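You operate a simulated robot arm through the tools that you are given. There is no shell and no other tool. Be economical: measure what you need, move in short steps, check, and stop when the job is done.

You are at the controls of a simulated robot arm. One attempt, no reset.

TASK
Unlock the flywheel, turn it till the start gauge points to green, then lock it.
Fine: open the short lever before you turn the black handwheel and shut it after. Where these are worked on the way, their far stop is far enough and under half their travel is too little: short lever.

The check looks at the end state, three seconds after you hand in, the way a careful person would. Anything else that was tipped, shoved, dropped, spilled or broken makes it a failure.

THE ROBOT
A 7-joint arm with a two-finger gripper, on a carriage that runs on a rail from [-1080, 1143] to [554, -587] (x, y) and turns from -174 to 158 degrees about z. Base frame: it is fixed where the carriage stands at the start and does not move with it; the origin is on the floor, on the carriage's upright axis, x ahead of it, y to its left, z up. Lengths are in mm, angles in degrees, forces in N, time in s.
Its first joint turns from -149.0 to 149.0 degrees. Places, roughly: black handwheel [800, 100, 800]; black valve knob [1000, -100, 800]; green valve knob [1100, -200, 800]; long lever [700, 200, 900]; red speed lever [1200, 0, 1100]; red valve knob [900, 0, 800]; short lever [1000, 100, 1100]; yellow lock bar [900, 300, 800]. Payload 2.45 kg.
The tool frame sits at the grasp point between the pads (the TCP): z along the fingers, y along the line on which they close. The tips reach 26 mm beyond it. The gripper opens to 96 mm. The gripper's body begins 69 mm behind the TCP.
Orientation is that of the tool frame in the base frame, as [roll, pitch, yaw] about the fixed x, y, z axes, in that order (R = Rz(yaw) Ry(pitch) Rx(roll)). With the fingers straight down and closing along the base's y, the tool's x points along the base's -x, its y along +y and its z along -z.

THE INTERFACE
- The arm moves only by the tool apply_moves. Its arguments are lists of equal length, an entry for each row: "slide": the shift along the tool's x, y, z in cm, a list of three; "dr": the turn, a rotation vector about the tool's x, y, z in degrees, a list of three. In form: {"slide": [[dx, dy, dz], ...], "dr": [[rx, ry, rz], ...]}. A call has 1 to 10 rows; each row shifts and turns the commanded pose from where the row before left it, along the tool's axes as they then stand. "grip" is the finger opening in cm, from 0 to 9.6, set as the call begins (left out, the last holds). Rows are played at 5 a second. More than 50 mm and 8.6 degrees between two rows, or a gripper value outside its range, and nothing of the call is played. A pose out of reach is approached as far as the arm can. The call stops where the force on the tool passes 40 N (or 10 N more than at its start, if that is more) or the arm is blocked; 0.2 s more then pass. The fingers move at their own pace and stop on an object; they squeeze with about 40 N. The grip force told is the motor's: it shows also when the fingers shut on nothing. Time passes only in rows, and 0.2 s behind the last, so rows that do not move let the fingers close. The reply holds the time, the measured pose of the TCP, the force on the tool along the base axes, the opening and the grip force, in the units named above and with some noise, with the torque about the TCP (base axes, N m) and any sound that the robot's microphone picked up.
- Cameras (640 x 400 px; columns grow to the right, rows downward): "scene" is now at [37, 164.8, 1639.9]; the picture's right is [-0.09, -1.00, 0.00], its down [-0.70, 0.06, -0.72] and it looks along [0.71, -0.07, -0.70] (base axes); focal length 254 px, centre (320, 200). "wrist" rides on the gripper at [82, 3, -98] in the tool frame; the picture's right is [-0.04, 1.00, 0.00], its down [-0.73, -0.03, -0.68] and it looks along [-0.68, -0.03, 0.73] (tool axes); focal length 256 px, centre (320, 200). There is no depth. A picture from a camera that has moved, and an enlarged one, comes with that camera's place and axes in the base frame and with its lens. The place of the scene camera against the robot may be out by one fixed shift of up to 12 mm in any direction.
- grab_frame(camera): a new picture of that camera. No time passes.
- move_column(by): slides the trunk up (or, below 0, down) by that many mm; the arm and the scene camera ride with it, the base frame stays. It gives what a move gives, with no picture.
- steer(legs): drives the robot by 1 to 6 legs, each [ahead, left, turn to the left] in mm, mm and degrees, along the robot's own axes; the way and the turn of a leg run together, so that a leg with both is an arc; at most 1500 mm and 180 degrees a leg. The arm and the cameras ride along, it lands a little off, and it stops where it bumps. It keeps to its track: a leg is cut to what the track allows. It gives what a move gives.
- turn_head(pan, tilt): turns the head with the scene camera to pan (to the left, within 155 degrees either way) and tilt (down, from -29 to 69), counted from straight ahead of the robot. It gives what a move gives.
- zoom(camera, box): a new picture of the part [left, top, right, bottom] of that camera's present view, enlarged. No time passes.
- finish_job(): hands the job in; it is judged then, once.

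Work in short steps. Places have to be worked out from the pictures, the camera data and where the tool is seen: move nearer, look again, correct. Check each grasp and each placing, and mend what went wrong. You have 120 turns and 90 pictures in all, those below and enlarged ones among them. Open the gripper and draw the arm clear of the work before you hand the job in, unless the task says otherwise; then end with one line.

The tools are called after ">>>" as a command line: name --argument value ..., lists and objects as JSON in quotes. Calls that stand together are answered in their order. apply_moves: Moves the arm, as the interface text tells. Its arguments: {"type":"object","properties":{"slide":{"type":"array"},"dr":{"type":"array"},"grip":{"type":"number"}},"required":["slide","dr"]} The other tools are called the same way: move_column (by) slides the trunk up or down; steer (legs) drives the base; turn_head (pan, tilt) turns the head that bears the scene camera; grab_frame (camera) takes a picture; zoom (camera, box) takes an enlarged picture of a part of a camera's view; finish_job () hands the job in.

At the start:

```text
time_s: 0.0
tcp_pos: [741.4, 177.9, 1211.6]
tcp_rot: [180.0, 0.0, -170.8]
ft_force: [-0.5, -0.5, 0.8]
wrist_torque: [-0.03, 0.01, 0.01]
grip_width: 96.1
grasp_force: 0.1
trunk travel left (down, up): [-650.0, 60.0]
robot x, y, heading: [-1.5, -1.1, 0.0]
head pan, tilt: [-5.2, 44.3]
```

scene: 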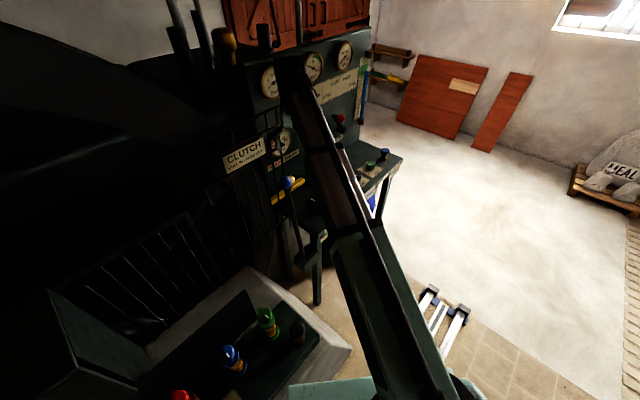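
wrist: 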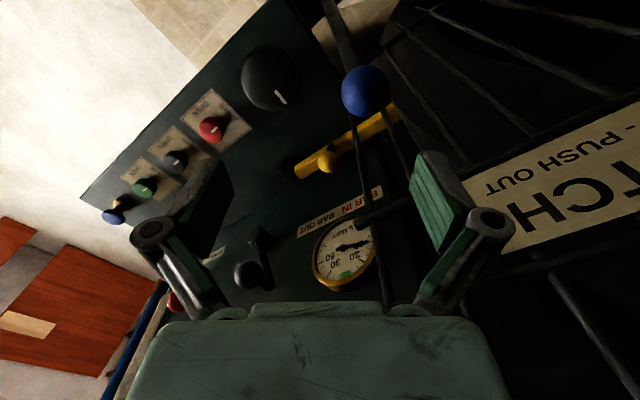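

The wrist view shows the console with the black handwheel, the valve knobs, the yellow bar and a gauge. I'll take enlarged views to read the labels.

>>> zoom --camera "wrist" --box '[80, 30, 420, 300]'

>>> zoom --camera "scene" --box '[160, 0, 420, 260]'

```text
1.48 times, centred on (250, 165) of wrist
camera zoom: at [660.3, 167.3, 1310.6], right [-0.12, 0.99, 0.0], down [0.73, 0.09, 0.68], along [0.67, 0.08, -0.73], focal length 379 px, centre (424, 252)
```

zoom: 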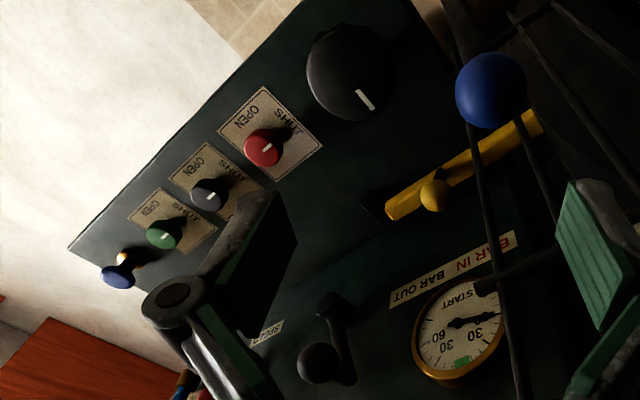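

```text
1.54 times, centred on (290, 130) of scene
camera zoom: at [37.0, 164.8, 1639.9], right [-0.09, -1.0, 0.0], down [-0.7, 0.06, -0.72], along [0.71, -0.07, -0.7], focal length 391 px, centre (366, 308)
```

zoom: 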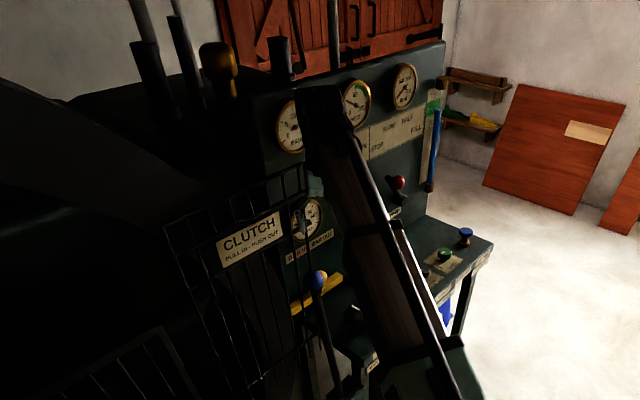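

The short lever looks like the black crank with the ball beside the start gauge, and the handwheel is the big black dome on the desk. The desk seems to be turned about 45° to the base. I'll draw the arm back to clear the view, then look again.

>>> apply_moves --slide '[[4, 0, -2], [4, 0, -2], [4, 0, -2], [4, 0, -1], [4, 0, 0]]' --dr '[[0, 0, 0], [0, 0, 0], [0, 0, 0], [0, 0, 0], [0, 0, 0]]'

>>> grab_frame --camera "wrist"

>>> grab_frame --camera "scene"

```text
time_s: 1.2
tcp_pos: [583.1, 154.6, 1197.3]
tcp_rot: [179.9, 0.9, -170.9]
ft_force: [-0.1, 0.2, -0.3]
wrist_torque: [0.01, 0.01, 0.02]
grip_width: 96.0
grasp_force: 0.1
out of reach, approached as far as the arm can: row 2, 3, 4, 5
trunk travel left (down, up): [-650.0, 60.0]
robot x, y, heading: [-0.1, -0.6, 0.1]
head pan, tilt: [-5.2, 44.3]
```

```text
85 pictures are left
camera wrist: at [500.7, 145.4, 1295.6], right [-0.12, 0.99, 0.0], down [0.72, 0.08, 0.69], along [0.68, 0.08, -0.73], focal length 256 px, centre (320, 200)
```

wrist: 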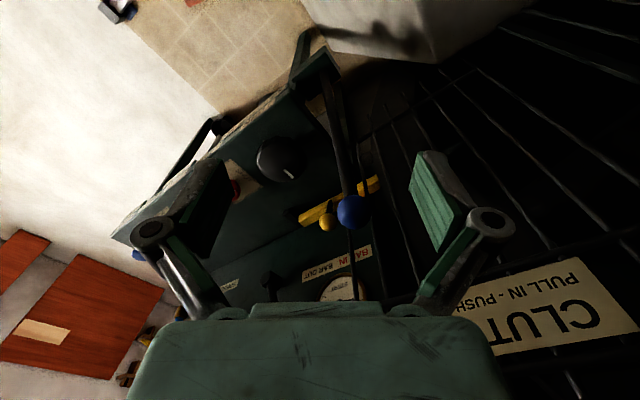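

```text
84 pictures are left
camera scene: at [36.6, 164.8, 1640.0], right [-0.09, -1.0, 0.0], down [-0.7, 0.06, -0.72], along [0.71, -0.07, -0.7], focal length 254 px, centre (320, 200)
```

scene: 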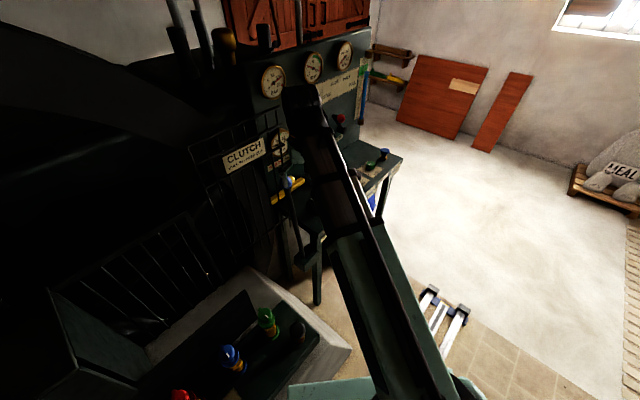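

The robot's rail runs parallel to the desk front, with the short lever and handwheel further to the right along it. I'll drive right along the rail, then turn left to face the panel.

>>> steer --legs '[[430, -455, 0], [0, 0, 43]]'

>>> turn_head --pan 10 --tilt 40

>>> grab_frame --camera "scene"

>>> grab_frame --camera "wrist"

```text
time_s: 3.7
tcp_pos: [866.8, -146.9, 1197.9]
tcp_rot: [-180.0, 0.7, -171.3]
ft_force: [-0.8, 0.0, 0.2]
wrist_torque: [-0.05, -0.07, 0.0]
grip_width: 96.0
grasp_force: 0.0
trunk travel left (down, up): [-650.0, 60.0]
robot x, y, heading: [282.0, -300.5, -0.3]
head pan, tilt: [-5.2, 44.3]
stopped in leg 1: the robot was blocked; the commanded pose is now the measured one
```

```text
time_s: 4.5
tcp_pos: [868.1, -147.8, 1197.8]
tcp_rot: [180.0, 0.6, -171.3]
ft_force: [0.1, -0.3, -0.1]
wrist_torque: [0.06, 0.01, 0.0]
grip_width: 96.3
grasp_force: 0.1
trunk travel left (down, up): [-650.0, 60.0]
robot x, y, heading: [283.1, -302.0, -0.4]
head pan, tilt: [10.0, 40.0]
```

```text
83 pictures are left
camera scene: at [323.0, -112.5, 1646.2], right [0.17, -0.99, 0.0], down [-0.63, -0.11, -0.77], along [0.76, 0.13, -0.64], focal length 254 px, centre (320, 200)
```

scene: 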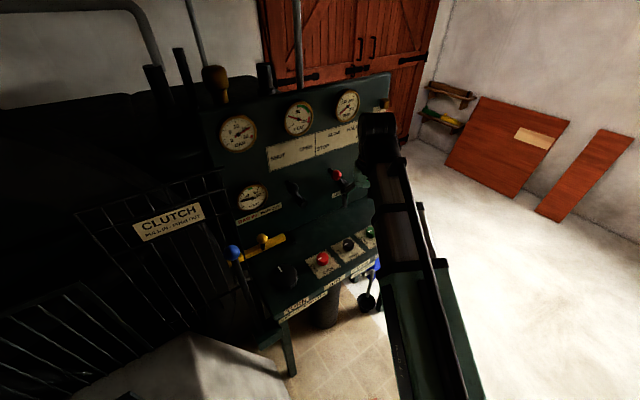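

```text
82 pictures are left
camera wrist: at [785.2, -156.9, 1295.6], right [-0.11, 0.99, 0.0], down [0.72, 0.08, 0.69], along [0.68, 0.08, -0.73], focal length 256 px, centre (320, 200)
```

wrist: 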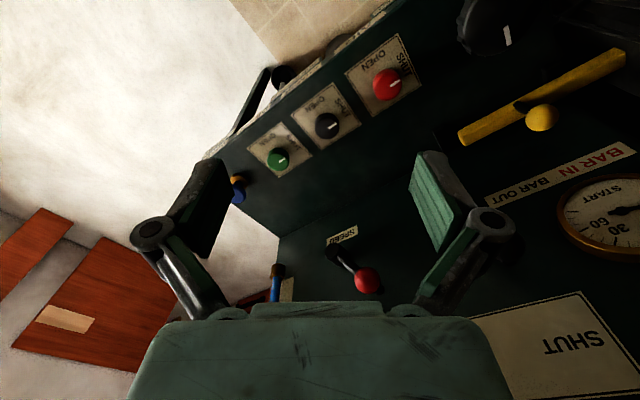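

The view is good now, though the carriage stopped early. I'll zoom in on the panel.

>>> zoom --camera "scene" --box '[200, 80, 390, 220]'

>>> zoom --camera "scene" --box '[210, 200, 400, 340]'

```text
2.86 times, centred on (295, 150) of scene
camera zoom: at [323.0, -112.5, 1646.2], right [0.17, -0.99, 0.0], down [-0.63, -0.11, -0.77], along [0.76, 0.13, -0.64], focal length 726 px, centre (391, 343)
```

zoom: 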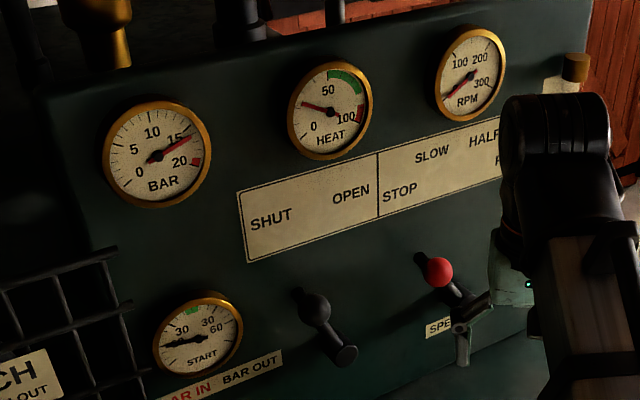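

```text
2.86 times, centred on (305, 270) of scene
camera zoom: at [323.0, -112.5, 1646.2], right [0.17, -0.99, 0.0], down [-0.63, -0.11, -0.77], along [0.76, 0.13, -0.64], focal length 726 px, centre (363, 0)
```

zoom: 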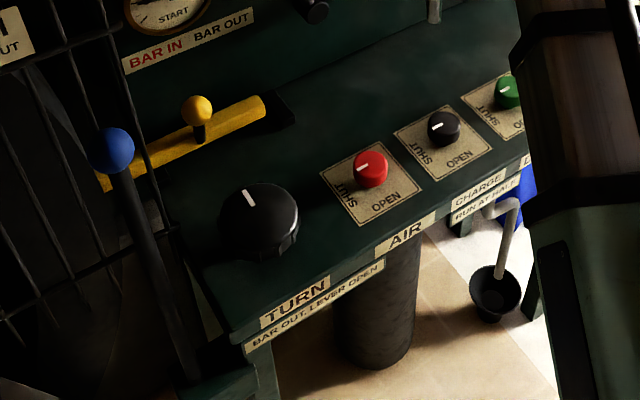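

The plate reads "TURN: BAR OUT, LEVER OPEN". So the order is yellow bar out, lever to OPEN, turn the wheel to green, lever to SHUT, bar in. I'll zoom in on the lever and bar.

>>> zoom --camera "scene" --box '[235, 165, 335, 225]'

>>> zoom --camera "wrist" --box '[400, 0, 640, 150]'

>>> zoom --camera "scene" --box '[230, 215, 320, 275]'

```text
6.40 times, centred on (285, 195) of scene
camera zoom: at [323.0, -112.5, 1646.2], right [0.17, -0.99, 0.0], down [-0.63, -0.11, -0.77], along [0.76, 0.13, -0.64], focal length 1627 px, centre (544, 232)
```

zoom: 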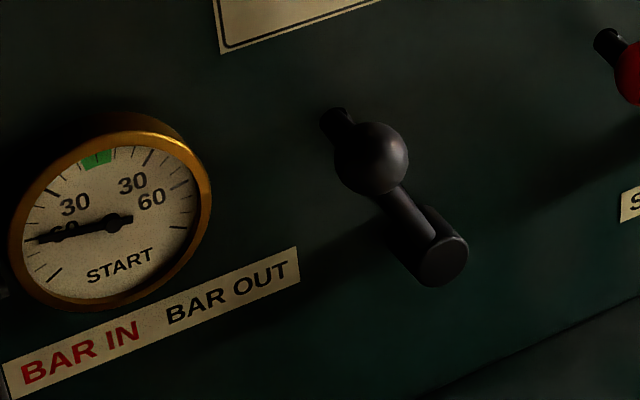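

```text
2.67 times, centred on (520, 75) of wrist
camera zoom: at [785.2, -156.9, 1295.6], right [-0.11, 0.99, 0.0], down [0.72, 0.08, 0.69], along [0.68, 0.08, -0.73], focal length 683 px, centre (-213, 533)
```

zoom: 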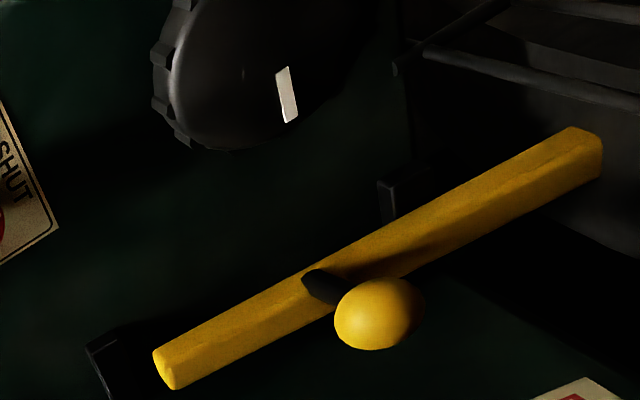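

```text
6.67 times, centred on (275, 245) of scene
camera zoom: at [323.0, -112.5, 1646.2], right [0.17, -0.99, 0.0], down [-0.63, -0.11, -0.77], along [0.76, 0.13, -0.64], focal length 1695 px, centre (620, -100)
```

zoom: 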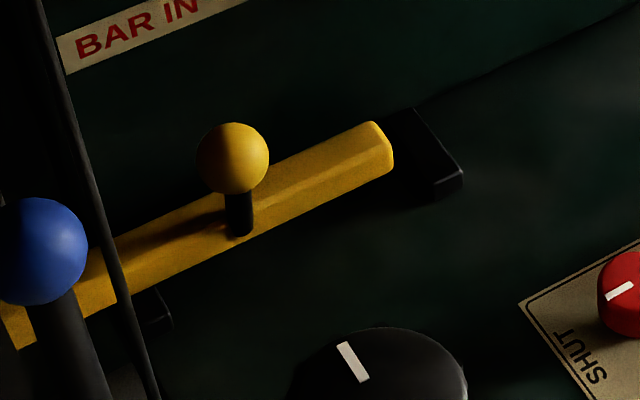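

Triangulating puts the yellow ball at about (930,217,908), the short-lever ball at about (1013,104,1105), and the blue long-lever ball at about (765,233,1010), which I must avoid. I'll move above the yellow ball while staying high, then turn the tool square to the panel.

>>> apply_moves --slide '[[-1.0, 4.1, 0], [-1.0, 4.1, 0], [-1.0, 4.1, 0.5], [-1.0, 4.1, 1], [-1.0, 4.1, 1], [-1.0, 4.1, 1], [-1.0, 4.1, 1], [-1.0, 4.1, 1]]' --dr '[[0, 0, 0], [0, 0, 0], [0, 0, 0], [0, 0, 0], [0, 0, 0], [0, 0, 0], [0, 0, 0], [0, 0, 0]]' --grip 7

>>> apply_moves --slide '[[0, 0, 0], [0, 0, 0], [0, 0, 0], [0, 0, 0], [0, 0, 0]]' --dr '[[0, 0, -7], [0, 0, -7], [0, 0, -7], [0, 0, -7], [0, 0, -6.7]]'

>>> grab_frame --camera "wrist"

>>> grab_frame --camera "scene"

```text
time_s: 6.2
tcp_pos: [897.5, 191.2, 1145.5]
tcp_rot: [180.0, 0.7, -171.3]
ft_force: [-0.1, 0.1, -0.8]
wrist_torque: [0.0, -0.04, 0.01]
grip_width: 69.8
grasp_force: 0.1
trunk travel left (down, up): [-650.0, 60.0]
robot x, y, heading: [282.0, -301.6, -0.2]
head pan, tilt: [10.0, 40.0]
```

```text
time_s: 7.5
tcp_pos: [898.7, 188.7, 1143.2]
tcp_rot: [-179.6, 0.6, -136.6]
ft_force: [0.5, 0.0, -0.3]
wrist_torque: [0.0, 0.01, 0.02]
grip_width: 70.3
grasp_force: 0.0
trunk travel left (down, up): [-650.0, 60.0]
robot x, y, heading: [284.5, -299.9, -0.5]
head pan, tilt: [10.0, 40.0]
```

```text
76 pictures are left
camera wrist: at [835.0, 135.0, 1241.8], right [-0.66, 0.75, -0.01], down [0.54, 0.48, 0.69], along [0.52, 0.45, -0.73], focal length 256 px, centre (320, 200)
```

wrist: 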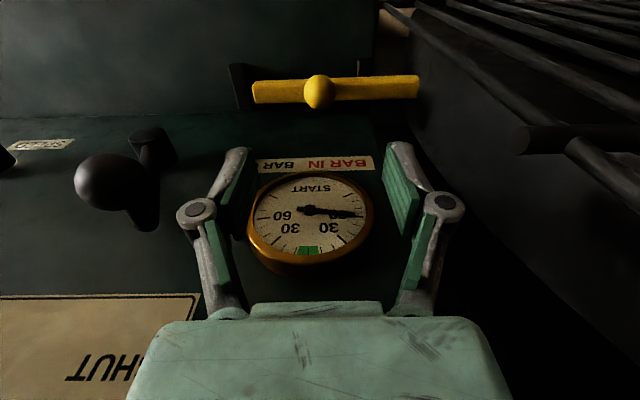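

```text
75 pictures are left
camera scene: at [323.0, -112.4, 1646.2], right [0.17, -0.99, 0.0], down [-0.63, -0.11, -0.77], along [0.76, 0.13, -0.64], focal length 254 px, centre (320, 200)
```

scene: 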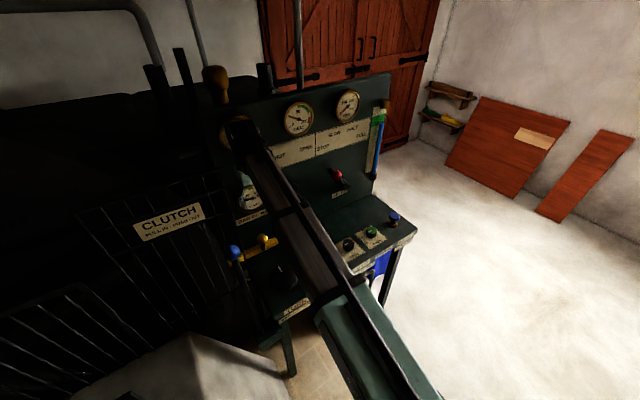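

The ball's position is confirmed. I'll tilt the hand 20° so the wrist keeps clear of the gauge, move in over the ball, and descend partway.

>>> apply_moves --slide '[[0, 0, 0], [0, 0, 0], [0, 0, 0], [-3.9, 0, 1.42], [1.37, 0, 3.76], [1.37, 0, 3.76], [1.37, 0, 3.76], [1.37, 0, 3.76]]' --dr '[[0, -6.67, 0], [0, -6.67, 0], [0, -6.67, 0], [0, 0, 0], [0, 0, 0], [0, 0, 0], [0, 0, 0], [0, 0, 0]]'

>>> grab_frame --camera "wrist"

>>> grab_frame --camera "scene"

```text
time_s: 9.2
tcp_pos: [928.2, 218.5, 984.8]
tcp_rot: [-179.6, 20.8, -136.5]
ft_force: [0.8, 0.0, -0.9]
wrist_torque: [0.03, 0.01, -0.02]
grip_width: 70.3
grasp_force: 0.0
trunk travel left (down, up): [-650.0, 60.0]
robot x, y, heading: [282.3, -297.7, -0.3]
head pan, tilt: [10.0, 40.0]
```

```text
74 pictures are left
camera wrist: at [844.9, 145.1, 1049.6], right [-0.66, 0.75, 0.01], down [0.34, 0.29, 0.89], along [0.67, 0.59, -0.45], focal length 256 px, centre (320, 200)
```

wrist: 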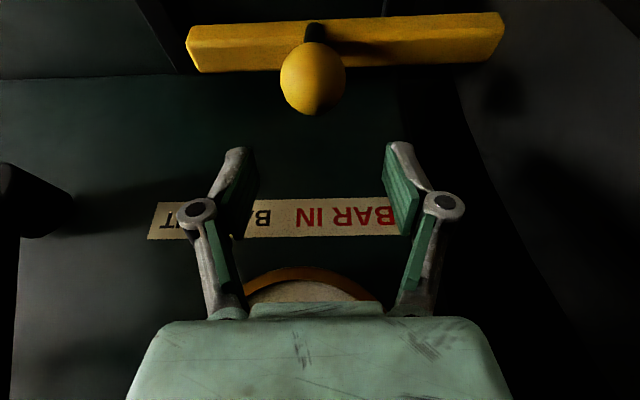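

```text
73 pictures are left
camera scene: at [323.0, -112.4, 1646.3], right [0.17, -0.99, 0.0], down [-0.63, -0.11, -0.77], along [0.76, 0.13, -0.64], focal length 254 px, centre (320, 200)
```

scene: 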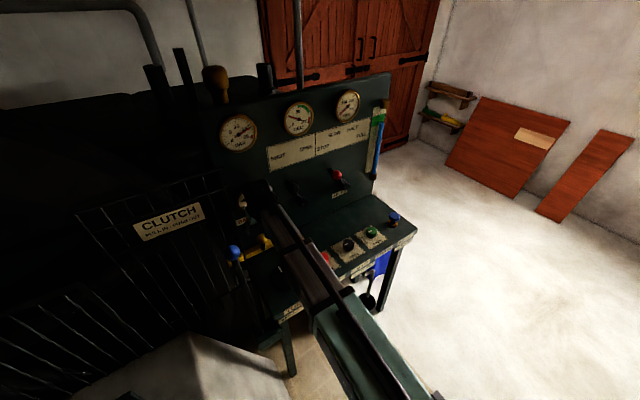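

The ball is about 4 mm to the right of the TCP. I'll correct that, descend to it and grip.

>>> apply_moves --slide '[[1.23, -0.4, 3.33], [1.23, 0, 3.33]]' --dr '[[0, 0, 0], [0, 0, 0]]'

>>> apply_moves --slide '[[0, 0, 0], [0, 0, 0], [0, 0, 0]]' --dr '[[0, 0, 0], [0, 0, 0], [0, 0, 0]]' --grip 3

>>> grab_frame --camera "wrist"

```text
time_s: 9.8
tcp_pos: [932.9, 216.2, 912.6]
tcp_rot: [-179.6, 20.6, -136.5]
ft_force: [0.4, 0.5, -0.4]
wrist_torque: [0.0, -0.02, 0.02]
grip_width: 69.8
grasp_force: 0.0
trunk travel left (down, up): [-650.0, 60.0]
robot x, y, heading: [283.8, -301.6, -0.1]
head pan, tilt: [10.0, 40.0]
```

```text
time_s: 10.7
tcp_pos: [931.8, 216.8, 915.3]
tcp_rot: [-179.6, 20.5, -136.5]
ft_force: [-3.5, -0.5, 3.8]
wrist_torque: [0.1, -0.01, 0.01]
grip_width: 40.5
grasp_force: 45.1
trunk travel left (down, up): [-650.0, 60.0]
robot x, y, heading: [279.0, -295.7, -0.4]
head pan, tilt: [10.0, 40.0]
```

```text
72 pictures are left
camera wrist: at [848.4, 142.3, 978.6], right [-0.66, 0.75, 0.01], down [0.34, 0.29, 0.89], along [0.67, 0.59, -0.45], focal length 256 px, centre (320, 200)
```

wrist: 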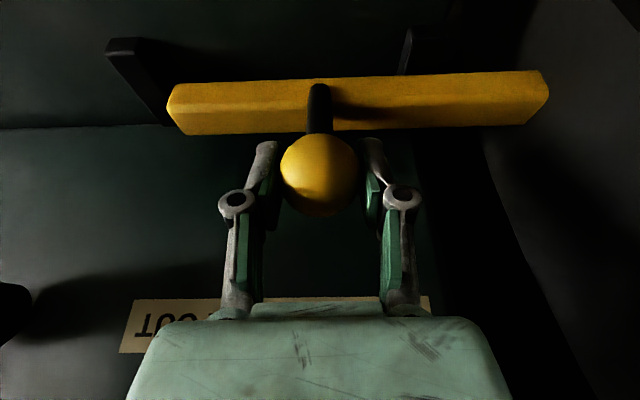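

The ball is gripped at a 40 mm opening. I'll slide the bar right, toward BAR OUT, in small steps.

>>> apply_moves --slide '[[0, -1, 0], [0, -1, 0], [0, -1, 0], [0, -1, 0]]' --dr '[[0, 0, 0], [0, 0, 0], [0, 0, 0], [0, 0, 0]]'

```text
time_s: 11.7
tcp_pos: [961.9, 185.0, 913.2]
tcp_rot: [-179.5, 20.7, -136.5]
ft_force: [3.1, 3.4, 13.7]
wrist_torque: [-0.4, 0.61, 0.2]
grip_width: 40.1
grasp_force: 45.1
trunk travel left (down, up): [-650.0, 60.0]
robot x, y, heading: [280.2, -301.7, -0.6]
head pan, tilt: [10.0, 40.0]
```

It slides well, so I'll continue.

>>> apply_moves --slide '[[0, -1, 0], [0, -1, 0], [0, -1, 0], [0, -1, 0]]' --dr '[[0, 0, 0], [0, 0, 0], [0, 0, 0], [0, 0, 0]]'

>>> grab_frame --camera "wrist"

```text
time_s: 12.8
tcp_pos: [980.1, 165.9, 915.1]
tcp_rot: [179.4, 20.7, -136.3]
ft_force: [-5.9, 3.4, 7.8]
wrist_torque: [0.42, 0.62, 0.32]
grip_width: 40.3
grasp_force: 45.0
trunk travel left (down, up): [-650.0, 60.0]
robot x, y, heading: [280.3, -303.9, 0.1]
head pan, tilt: [10.0, 40.0]
stopped in row 4: the force on the tool passed its limit at 42 N (the readings are from after the stop); the commanded pose is now the measured one
```

```text
71 pictures are left
camera wrist: at [897.3, 90.6, 978.0], right [-0.67, 0.75, 0.02], down [0.35, 0.28, 0.89], along [0.66, 0.6, -0.45], focal length 256 px, centre (320, 200)
```

wrist: 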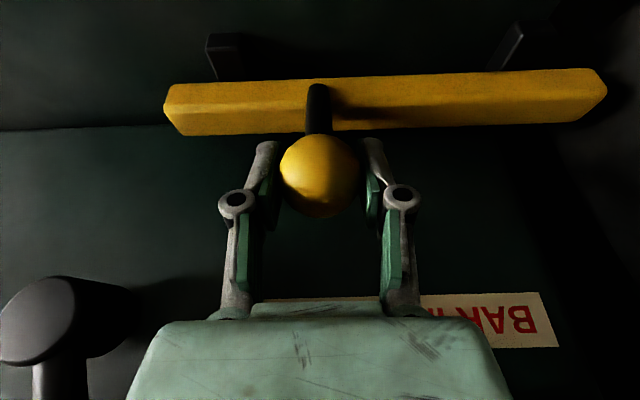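

The bar has travelled about 70 mm and met resistance. One more small push should tell me whether this is the stop.

>>> apply_moves --slide '[[0, -0.5, 0], [0, -0.5, 0], [0, -0.5, 0]]' --dr '[[0, 0, 0], [0, 0, 0], [0, 0, 0]]'

>>> zoom --camera "scene" --box '[200, 170, 320, 290]'

```text
time_s: 13.4
tcp_pos: [980.2, 165.6, 914.4]
tcp_rot: [178.8, 20.8, -136.2]
ft_force: [-6.5, 3.4, 4.7]
wrist_torque: [0.62, 0.55, 0.33]
grip_width: 40.4
grasp_force: 44.9
trunk travel left (down, up): [-650.0, 60.0]
robot x, y, heading: [283.5, -297.5, 0.1]
head pan, tilt: [10.0, 40.0]
stopped in row 3: the force on the tool passed its limit at 43 N (the readings are from after the stop); the commanded pose is now the measured one
```

```text
3.33 times, centred on (260, 230) of scene
camera zoom: at [319.7, -111.3, 1646.2], right [0.17, -0.98, 0.0], down [-0.63, -0.11, -0.77], along [0.75, 0.13, -0.64], focal length 848 px, centre (520, 100)
```

zoom: 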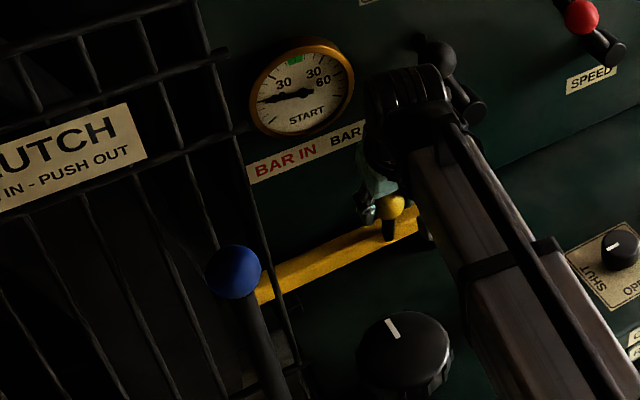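

The bar is at its hard stop, so it's out. I'll open and retreat along the tool axis.

>>> apply_moves --slide '[[0, 0, 0], [0, 0, 0], [0, 0, -3], [0, 0, -4], [0, 0, -4], [0, 0, -4]]' --dr '[[0, 0, 0], [0, 0, 0], [0, 0, 0], [0, 0, 0], [0, 0, 0], [0, 0, 0]]' --grip 7

>>> grab_frame --camera "wrist"

```text
time_s: 14.8
tcp_pos: [942.7, 124.6, 1054.1]
tcp_rot: [179.0, 20.8, -136.2]
ft_force: [0.2, 0.0, 0.4]
wrist_torque: [0.02, 0.01, 0.01]
grip_width: 69.9
grasp_force: 0.1
trunk travel left (down, up): [-650.0, 60.0]
robot x, y, heading: [281.7, -298.3, 0.1]
head pan, tilt: [10.0, 40.0]
```

```text
69 pictures are left
camera wrist: at [860.9, 48.7, 1118.3], right [-0.67, 0.74, 0.03], down [0.35, 0.28, 0.89], along [0.66, 0.61, -0.45], focal length 256 px, centre (320, 200)
```

wrist: 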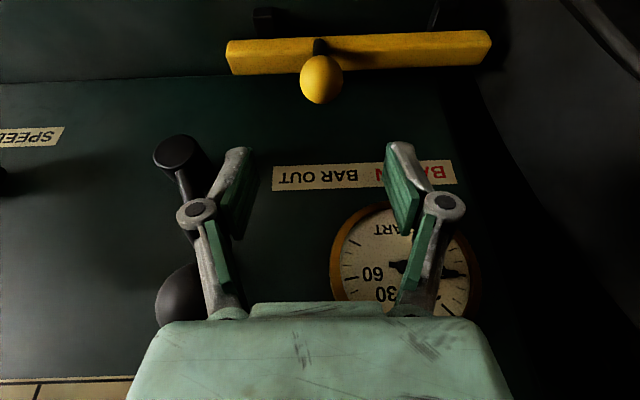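

The bar is now clearly at BAR OUT. The lever hub is near (1050,75,997) and the ball near (1013,104,1105), leaning left (SHUT). I'll move above the ball and fork it from above.

>>> apply_moves --slide '[[0, 3, 0], [-1.37, 0, -3.76], [-1.37, 0, -3.76], [-1.37, 0, -3.76], [-0.7, 0, -1.88], [0, -4.7, 0], [0, -4.7, 0], [-3.48, 0, 1.27]]' --dr '[[0, 0, 0], [0, 0, 0], [0, 0, 0], [0, 0, 0], [0, 0, 0], [0, 0, 0], [0, 0, 0], [0, 0, 0]]'

>>> grab_frame --camera "wrist"

>>> zoom --camera "scene" --box '[200, 80, 390, 220]'

```text
time_s: 16.6
tcp_pos: [1017.7, 103.5, 1193.9]
tcp_rot: [179.0, 20.7, -136.3]
ft_force: [0.1, -0.7, 0.2]
wrist_torque: [0.0, 0.02, 0.0]
grip_width: 70.2
grasp_force: 0.1
trunk travel left (down, up): [-650.0, 60.0]
robot x, y, heading: [278.5, -297.0, 0.2]
head pan, tilt: [10.0, 40.0]
```

```text
68 pictures are left
camera wrist: at [935.4, 27.0, 1258.9], right [-0.67, 0.74, 0.03], down [0.35, 0.28, 0.89], along [0.66, 0.61, -0.45], focal length 256 px, centre (320, 200)
```

wrist: 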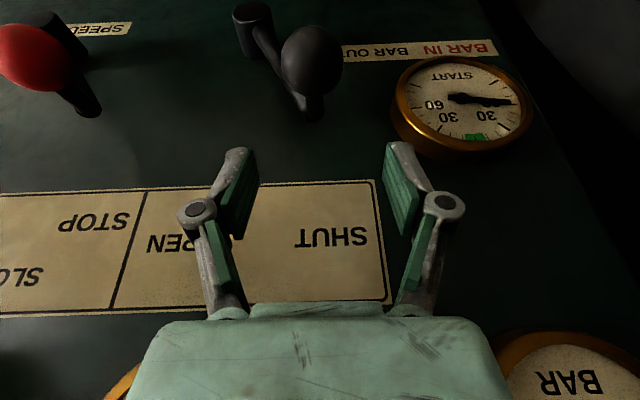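

```text
2.86 times, centred on (295, 150) of scene
camera zoom: at [321.0, -111.5, 1646.2], right [0.17, -0.98, 0.0], down [-0.63, -0.11, -0.77], along [0.75, 0.13, -0.64], focal length 726 px, centre (391, 343)
```

zoom: 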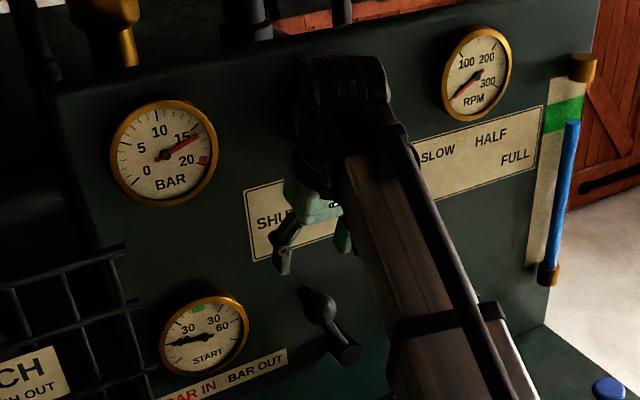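

The lever points at SHUT, and the OPEN label is to its right. I'll descend with the fingers either side of the ball.

>>> apply_moves --slide '[[1.56, -0.1, 3.42], [1.56, -0.1, 3.42]]' --dr '[[0, 0, 0], [0, 0, 0]]'

>>> grab_frame --camera "wrist"

```text
time_s: 17.2
tcp_pos: [1013.7, 98.5, 1119.1]
tcp_rot: [179.1, 20.7, -136.2]
ft_force: [-0.3, 0.2, -0.7]
wrist_torque: [-0.01, 0.01, 0.03]
grip_width: 69.9
grasp_force: 0.1
trunk travel left (down, up): [-650.0, 60.0]
robot x, y, heading: [283.6, -297.6, 0.2]
head pan, tilt: [10.0, 40.0]
```

```text
66 pictures are left
camera wrist: at [931.9, 22.9, 1182.0], right [-0.67, 0.74, 0.03], down [0.35, 0.28, 0.89], along [0.66, 0.61, -0.45], focal length 256 px, centre (320, 200)
```

wrist: 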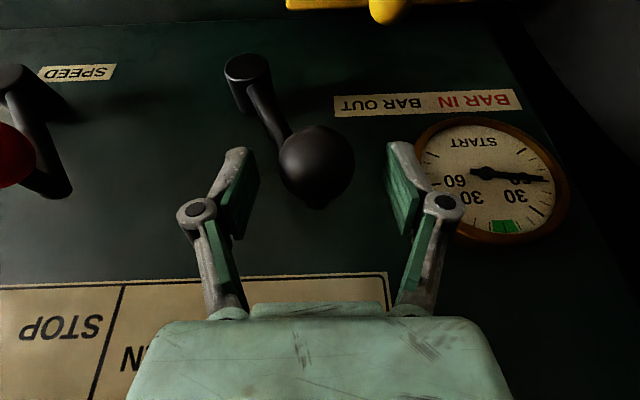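

The ball sits between the fingers. I'll lower 1 cm, narrow to a loose 4.6 cm fork, and sweep it along the arc to the right.

>>> apply_moves --slide '[[0.34, 0, 0.94], [0, 0, 0], [-0.15, -1.5, -0.41], [-0.07, -1.55, -0.2], [0, -1.56, 0], [0.07, -1.55, 0.2], [0.15, -1.5, 0.41]]' --dr '[[0, 0, 0], [0, 0, 0], [0, 0, 0], [0, 0, 0], [0, 0, 0], [0, 0, 0], [0, 0, 0]]' --grip 4.6

>>> grab_frame --camera "wrist"

```text
time_s: 18.8
tcp_pos: [1068.2, 43.4, 1106.6]
tcp_rot: [179.1, 20.7, -136.2]
ft_force: [0.4, -0.3, 0.0]
wrist_torque: [0.02, 0.06, 0.02]
grip_width: 46.1
grasp_force: 0.2
trunk travel left (down, up): [-650.0, 60.0]
robot x, y, heading: [279.2, -297.0, -0.0]
head pan, tilt: [10.0, 40.0]
```

```text
65 pictures are left
camera wrist: at [986.3, -32.0, 1172.1], right [-0.67, 0.74, 0.03], down [0.35, 0.28, 0.89], along [0.66, 0.61, -0.45], focal length 256 px, centre (320, 200)
```

wrist: 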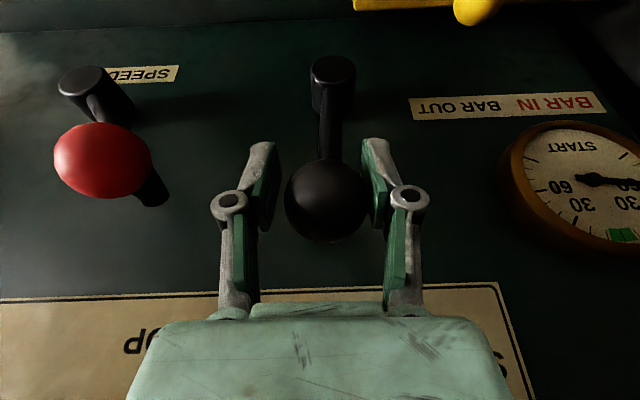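

The lever is now about upright, with OPEN still further right. The right finger would come close to the red speed lever, so I'll lift out, close the fingers, and push from the left side instead.

>>> apply_moves --slide '[[0, 0, 0], [-1.37, 0, -3.76], [-1.37, 0, -3.76], [0, 4.0, 0], [0, 0, 0], [1.2, 0, 3.29], [1.2, 0, 3.29]]' --dr '[[0, 0, 0], [0, 0, 0], [0, 0, 0], [0, 0, 0], [0, 0, 0], [0, 0, 0], [0, 0, 0]]' --grip 5.2

>>> grab_frame --camera "wrist"

```text
time_s: 20.2
tcp_pos: [1044.8, 73.7, 1151.1]
tcp_rot: [179.5, 21.5, -136.1]
ft_force: [-1.8, -0.9, 4.1]
wrist_torque: [-0.12, -0.04, -0.04]
grip_width: 59.0
grasp_force: 1.7
trunk travel left (down, up): [-650.0, 60.0]
robot x, y, heading: [282.4, -301.2, 0.0]
head pan, tilt: [10.0, 40.0]
stopped in row 7: the force on the tool passed its limit at 46 N (the readings are from after the stop); the commanded pose is now the measured one
```

```text
64 pictures are left
camera wrist: at [961.7, -2.5, 1213.8], right [-0.67, 0.74, 0.02], down [0.34, 0.27, 0.9], along [0.66, 0.61, -0.43], focal length 256 px, centre (320, 200)
```

wrist: 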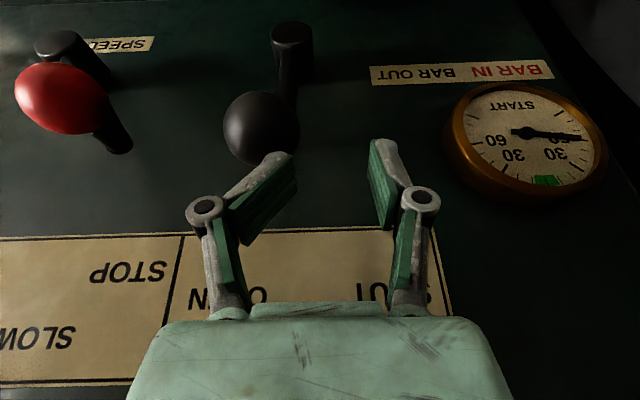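

I left the gripper open, so the right finger landed on top of the ball; no harm done. I'll lift, close fully, then come down on the left side.

>>> apply_moves --slide '[[-1.37, 0, -3.76]]' --dr '[[0, 0, 0]]'

>>> apply_moves --slide '[[0, 0, 0], [0, 0, 0], [1.2, 0, 3.29], [1.2, 0, 3.29]]' --dr '[[0, 0, 0], [0, 0, 0], [0, 0, 0], [0, 0, 0]]' --grip 0

>>> grab_frame --camera "wrist"

```text
time_s: 20.6
tcp_pos: [1043.3, 72.4, 1192.5]
tcp_rot: [179.4, 21.4, -136.1]
ft_force: [1.0, -0.2, 0.6]
wrist_torque: [-0.01, 0.0, -0.01]
grip_width: 53.6
grasp_force: 0.6
trunk travel left (down, up): [-650.0, 60.0]
robot x, y, heading: [281.2, -293.1, 0.2]
head pan, tilt: [10.0, 40.0]
```

```text
time_s: 21.6
tcp_pos: [1044.9, 73.6, 1122.3]
tcp_rot: [179.4, 21.5, -136.0]
ft_force: [-0.3, 1.1, 0.1]
wrist_torque: [-0.03, 0.04, 0.02]
grip_width: 0.0
grasp_force: 28.0
trunk travel left (down, up): [-650.0, 60.0]
robot x, y, heading: [282.2, -299.9, -0.2]
head pan, tilt: [10.0, 40.0]
```

```text
63 pictures are left
camera wrist: at [962.2, -1.8, 1184.6], right [-0.67, 0.74, 0.02], down [0.34, 0.27, 0.9], along [0.66, 0.61, -0.43], focal length 256 px, centre (320, 200)
```

wrist: 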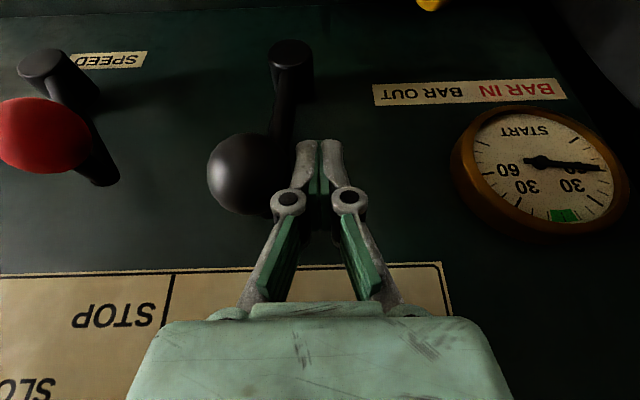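

The fingers are now left of the ball. I'll push right with a slight descent until the far stop.

>>> apply_moves --slide '[[0, -1.4, 0], [0, -1.4, 0.1], [0.1, -1.4, 0.3], [0.15, -1.3, 0.4], [0.2, -1.2, 0.5]]' --dr '[[0, 0, 0], [0, 0, 0], [0, 0, 0], [0, 0, 0], [0, 0, 0]]'

>>> grab_frame --camera "wrist"

```text
time_s: 22.9
tcp_pos: [1083.2, 38.0, 1112.8]
tcp_rot: [178.9, 22.2, -135.5]
ft_force: [-9.4, 8.9, 8.6]
wrist_torque: [-0.06, -0.07, 0.0]
grip_width: 0.0
grasp_force: 28.4
trunk travel left (down, up): [-650.0, 60.0]
robot x, y, heading: [283.4, -297.5, 0.3]
head pan, tilt: [10.0, 40.0]
stopped in row 5: the force on the tool passed its limit at 42 N (the readings are from after the stop); the commanded pose is now the measured one
```

```text
62 pictures are left
camera wrist: at [1001.2, -39.3, 1173.4], right [-0.68, 0.73, 0.03], down [0.33, 0.27, 0.9], along [0.65, 0.63, -0.42], focal length 256 px, centre (320, 200)
```

wrist: 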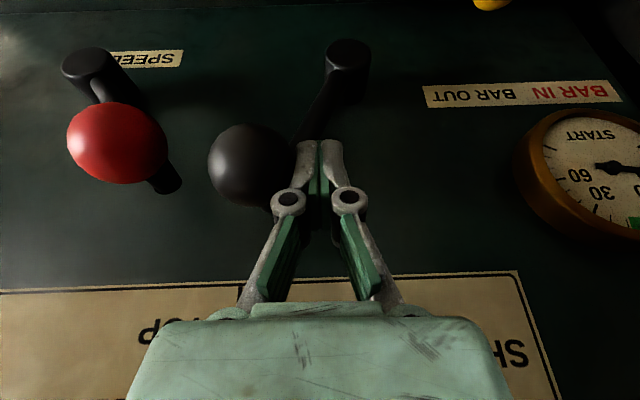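

It stopped with the ball near s≈750, close to the symmetric position. Another gentle push will confirm the stop.

>>> apply_moves --slide '[[0, -0.6, 0.1], [0, -0.6, 0.2], [0, -0.6, 0.3]]' --dr '[[0, 0, 0], [0, 0, 0], [0, 0, 0]]'

>>> zoom --camera "scene" --box '[200, 80, 390, 220]'

```text
time_s: 23.4
tcp_pos: [1085.0, 39.5, 1109.4]
tcp_rot: [178.2, 22.0, -135.3]
ft_force: [-7.5, 8.7, 5.1]
wrist_torque: [-0.04, -0.07, 0.0]
grip_width: 0.0
grasp_force: 28.1
trunk travel left (down, up): [-650.0, 60.0]
robot x, y, heading: [279.5, -298.1, 0.4]
head pan, tilt: [10.0, 40.0]
stopped in row 2: the force on the tool passed its limit at 43 N (the readings are from after the stop); the commanded pose is now the measured one
```

```text
2.86 times, centred on (295, 150) of scene
camera zoom: at [316.9, -109.4, 1646.1], right [0.18, -0.98, 0.0], down [-0.63, -0.12, -0.77], along [0.75, 0.14, -0.64], focal length 726 px, centre (391, 343)
```

zoom: 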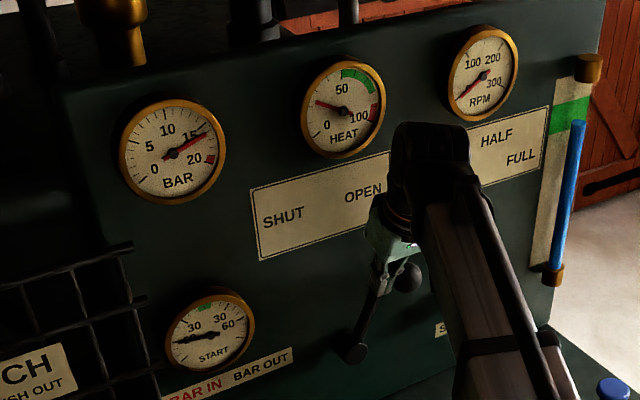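

The lever is at its OPEN stop. Now I'll retreat and move over the black handwheel with the tool vertical.

>>> apply_moves --slide '[[0, 1.5, 0], [0, 0, -4], [0, 0, -4], [0, 4, -2], [2, 4, 0], [2, 4, 0], [2, 4, 0], [2, 2, 0]]' --dr '[[0, 0, 0], [0, 0, 0], [0, 0, 0], [0, 0, 0], [0, 7, 0], [0, 7, 0], [0, 7, 0], [0, 0, 0]]'

>>> grab_frame --camera "wrist"

```text
time_s: 25.2
tcp_pos: [867.6, 92.1, 1190.8]
tcp_rot: [178.5, 0.9, -134.9]
ft_force: [0.4, -0.1, 0.0]
wrist_torque: [-0.01, -0.02, 0.03]
grip_width: 0.0
grasp_force: 28.8
trunk travel left (down, up): [-650.0, 60.0]
robot x, y, heading: [283.6, -298.7, 0.5]
head pan, tilt: [10.0, 40.0]
```

```text
60 pictures are left
camera wrist: at [807.6, 33.3, 1288.3], right [-0.68, 0.73, 0.03], down [0.54, 0.48, 0.69], along [0.49, 0.48, -0.72], focal length 256 px, centre (320, 200)
```

wrist: 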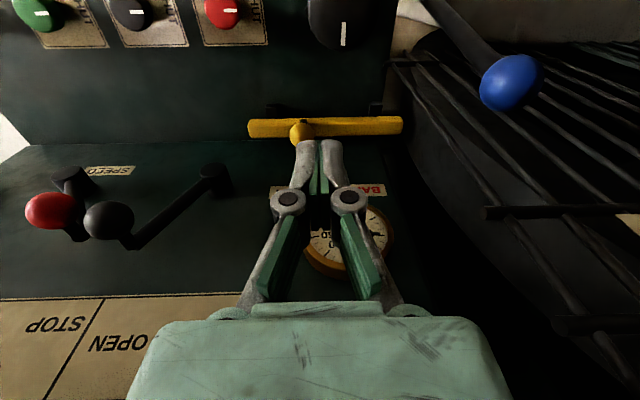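

The lever stays at OPEN. I'll back off toward the robot and lower to see the wheel properly, with the gripper open.

>>> apply_moves --slide '[[3.5, 0.3, 2], [3.5, 0.3, 4], [2, 0.3, 4]]' --dr '[[0, 0, 0], [0, 0, 0], [0, 0, 0]]' --grip 9.6

>>> grab_frame --camera "wrist"

```text
refused: row 2 steps farther than a row can; nothing moved
```

```text
59 pictures are left
camera wrist: at [807.6, 33.3, 1288.3], right [-0.68, 0.73, 0.03], down [0.54, 0.48, 0.69], along [0.49, 0.48, -0.72], focal length 256 px, centre (320, 200)
```

wrist: 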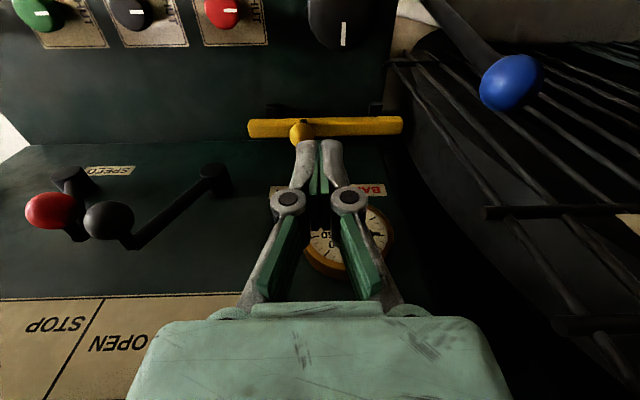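

One row was too long, so the call was refused. I'll use smaller rows.

>>> apply_moves --slide '[[3, 0.3, 2], [3, 0.3, 3], [3, 0.3, 3], [0, 0, 3]]' --dr '[[0, 0, 0], [0, 0, 0], [0, 0, 0], [0, 0, 0]]' --grip 9.6

>>> grab_frame --camera "wrist"

>>> zoom --camera "scene" --box '[210, 180, 340, 310]'

```text
time_s: 26.2
tcp_pos: [799.0, 37.4, 1080.1]
tcp_rot: [178.5, 1.1, -134.9]
ft_force: [0.1, -0.7, 0.6]
wrist_torque: [0.03, -0.01, 0.03]
grip_width: 95.9
grasp_force: 0.1
trunk travel left (down, up): [-650.0, 60.0]
robot x, y, heading: [281.0, -298.1, 0.3]
head pan, tilt: [10.0, 40.0]
```

```text
58 pictures are left
camera wrist: at [738.8, -22.0, 1177.5], right [-0.68, 0.73, 0.03], down [0.54, 0.48, 0.69], along [0.49, 0.48, -0.72], focal length 256 px, centre (320, 200)
```

wrist: 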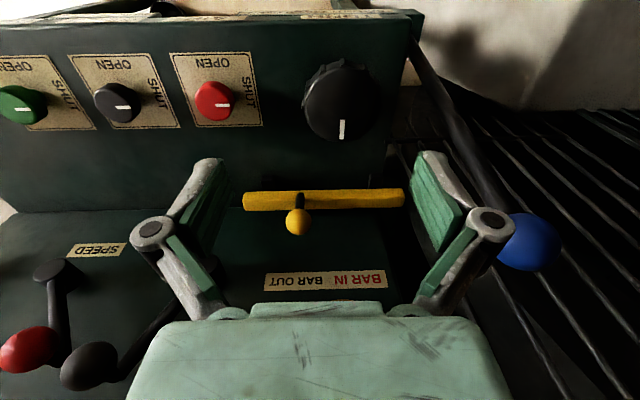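

```text
3.08 times, centred on (275, 245) of scene
camera zoom: at [319.1, -110.6, 1646.3], right [0.18, -0.98, 0.0], down [-0.63, -0.12, -0.77], along [0.75, 0.14, -0.64], focal length 782 px, centre (458, 62)
```

zoom: 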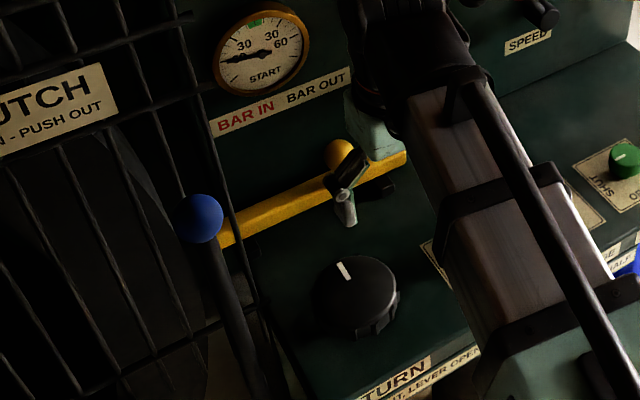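

I'll zoom on the wheel to judge its shape and size against the 96 mm gripper.

>>> zoom --camera "wrist" --box '[280, 45, 400, 155]'

>>> zoom --camera "scene" --box '[255, 255, 300, 300]'

```text
3.64 times, centred on (340, 100) of wrist
camera zoom: at [738.8, -22.0, 1177.5], right [-0.68, 0.73, 0.03], down [0.54, 0.48, 0.69], along [0.49, 0.48, -0.72], focal length 931 px, centre (247, 564)
```

zoom: 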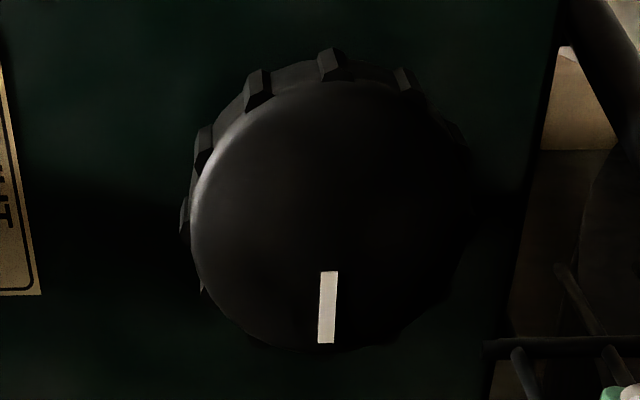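

```text
8.89 times, centred on (278, 278) of scene
camera zoom: at [319.1, -110.6, 1646.3], right [0.18, -0.98, 0.0], down [-0.63, -0.12, -0.77], along [0.75, 0.14, -0.64], focal length 2260 px, centre (698, -489)
```

zoom: 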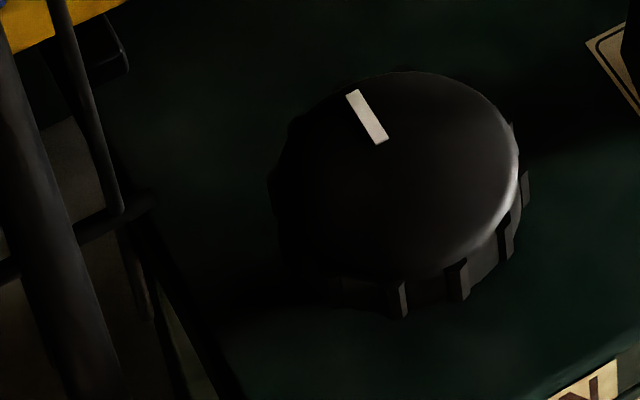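

The wheel is a ribbed knob about 95–100 mm across, centred near (818,99,847), so spanning it is borderline. I'll straighten the tool, centre it above the wheel and lower to compare it with the open fingers.

>>> apply_moves --slide '[[0, 0, 0], [-2.9, 1.5, 0], [-2.8, 1.5, 0], [0, 0, 4.5], [0, 0, 4.5], [0, 0, 4.5], [0, 0, 4]]' --dr '[[1.5, 1.1, 0], [0, 0, 0], [0, 0, 0], [0, 0, 0], [0, 0, 0], [0, 0, 0], [0, 0, 0]]' --grip 9.6

>>> grab_frame --camera "wrist"

>>> zoom --camera "scene" --box '[210, 180, 340, 310]'

```text
time_s: 27.8
tcp_pos: [818.6, 100.0, 902.2]
tcp_rot: [180.0, -0.1, -134.9]
ft_force: [0.0, 0.7, 0.1]
wrist_torque: [0.04, 0.01, 0.01]
grip_width: 95.9
grasp_force: 0.0
trunk travel left (down, up): [-650.0, 60.0]
robot x, y, heading: [279.5, -297.4, 0.2]
head pan, tilt: [10.0, 40.0]
```

```text
54 pictures are left
camera wrist: at [757.7, 43.8, 1002.4], right [-0.68, 0.73, 0.0], down [0.54, 0.5, 0.68], along [0.5, 0.46, -0.73], focal length 256 px, centre (320, 200)
```

wrist: 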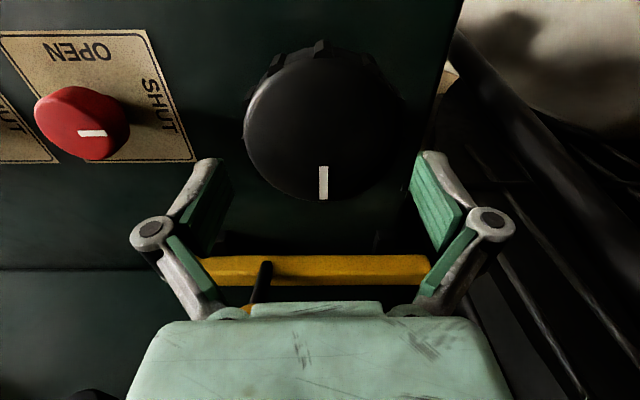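

```text
3.08 times, centred on (275, 245) of scene
camera zoom: at [319.3, -110.4, 1646.3], right [0.18, -0.98, 0.0], down [-0.63, -0.12, -0.77], along [0.75, 0.14, -0.64], focal length 782 px, centre (458, 62)
```

zoom: 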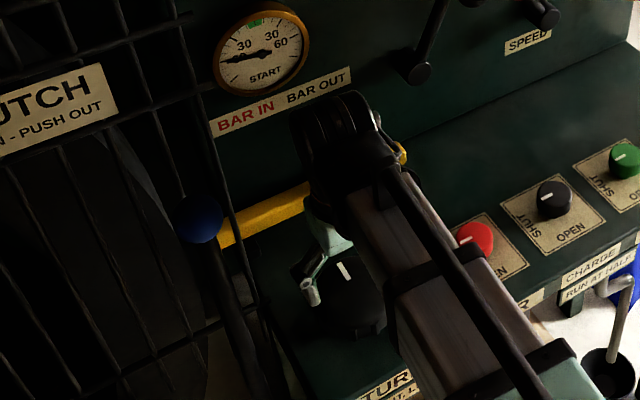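

The wheel is about 96 mm or more with its ribs, too wide to straddle safely. I'll close the fingers and use them as a paddle against the ribbed rim, sweeping around its front. First I'll position at the front-right, just off the rim.

>>> apply_moves --slide '[[0, 0, -1], [3.3, -2.5, 0], [3.2, -2.4, 0], [0, 0, 0], [0, 0, 3.5], [0, 0, 3.5]]' --dr '[[0, 0, 0], [0, 0, 0], [0, 0, 0], [0, 0, 0], [0, 0, 0], [0, 0, 0]]' --grip 0

>>> grab_frame --camera "wrist"

>>> zoom --camera "scene" --box '[210, 180, 340, 310]'

```text
time_s: 29.2
tcp_pos: [809.9, 16.4, 844.3]
tcp_rot: [-180.0, -0.2, -134.7]
ft_force: [-0.3, -0.6, -0.2]
wrist_torque: [0.0, -0.01, -0.02]
grip_width: 0.0
grasp_force: 28.8
trunk travel left (down, up): [-650.0, 60.0]
robot x, y, heading: [279.8, -296.8, -0.0]
head pan, tilt: [10.0, 40.0]
```

```text
52 pictures are left
camera wrist: at [748.4, -38.8, 943.4], right [-0.68, 0.73, 0.0], down [0.54, 0.5, 0.68], along [0.5, 0.46, -0.73], focal length 256 px, centre (320, 200)
```

wrist: 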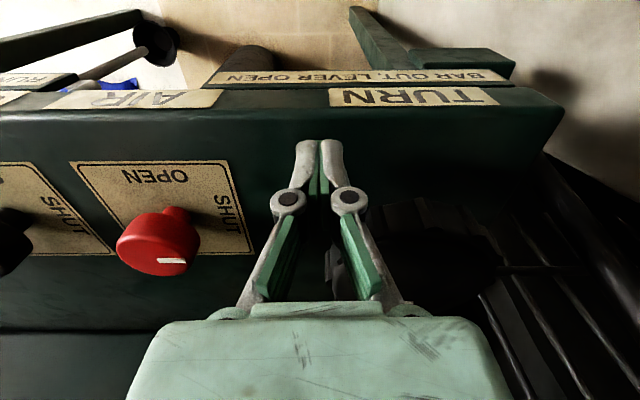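

```text
3.08 times, centred on (275, 245) of scene
camera zoom: at [319.4, -110.4, 1646.3], right [0.18, -0.98, 0.0], down [-0.63, -0.12, -0.77], along [0.75, 0.14, -0.64], focal length 782 px, centre (458, 62)
```

zoom: 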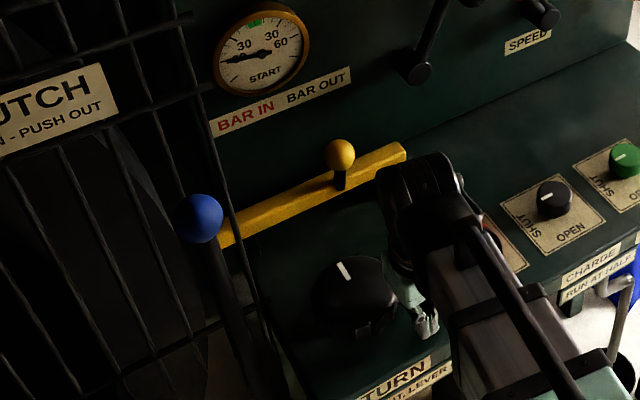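

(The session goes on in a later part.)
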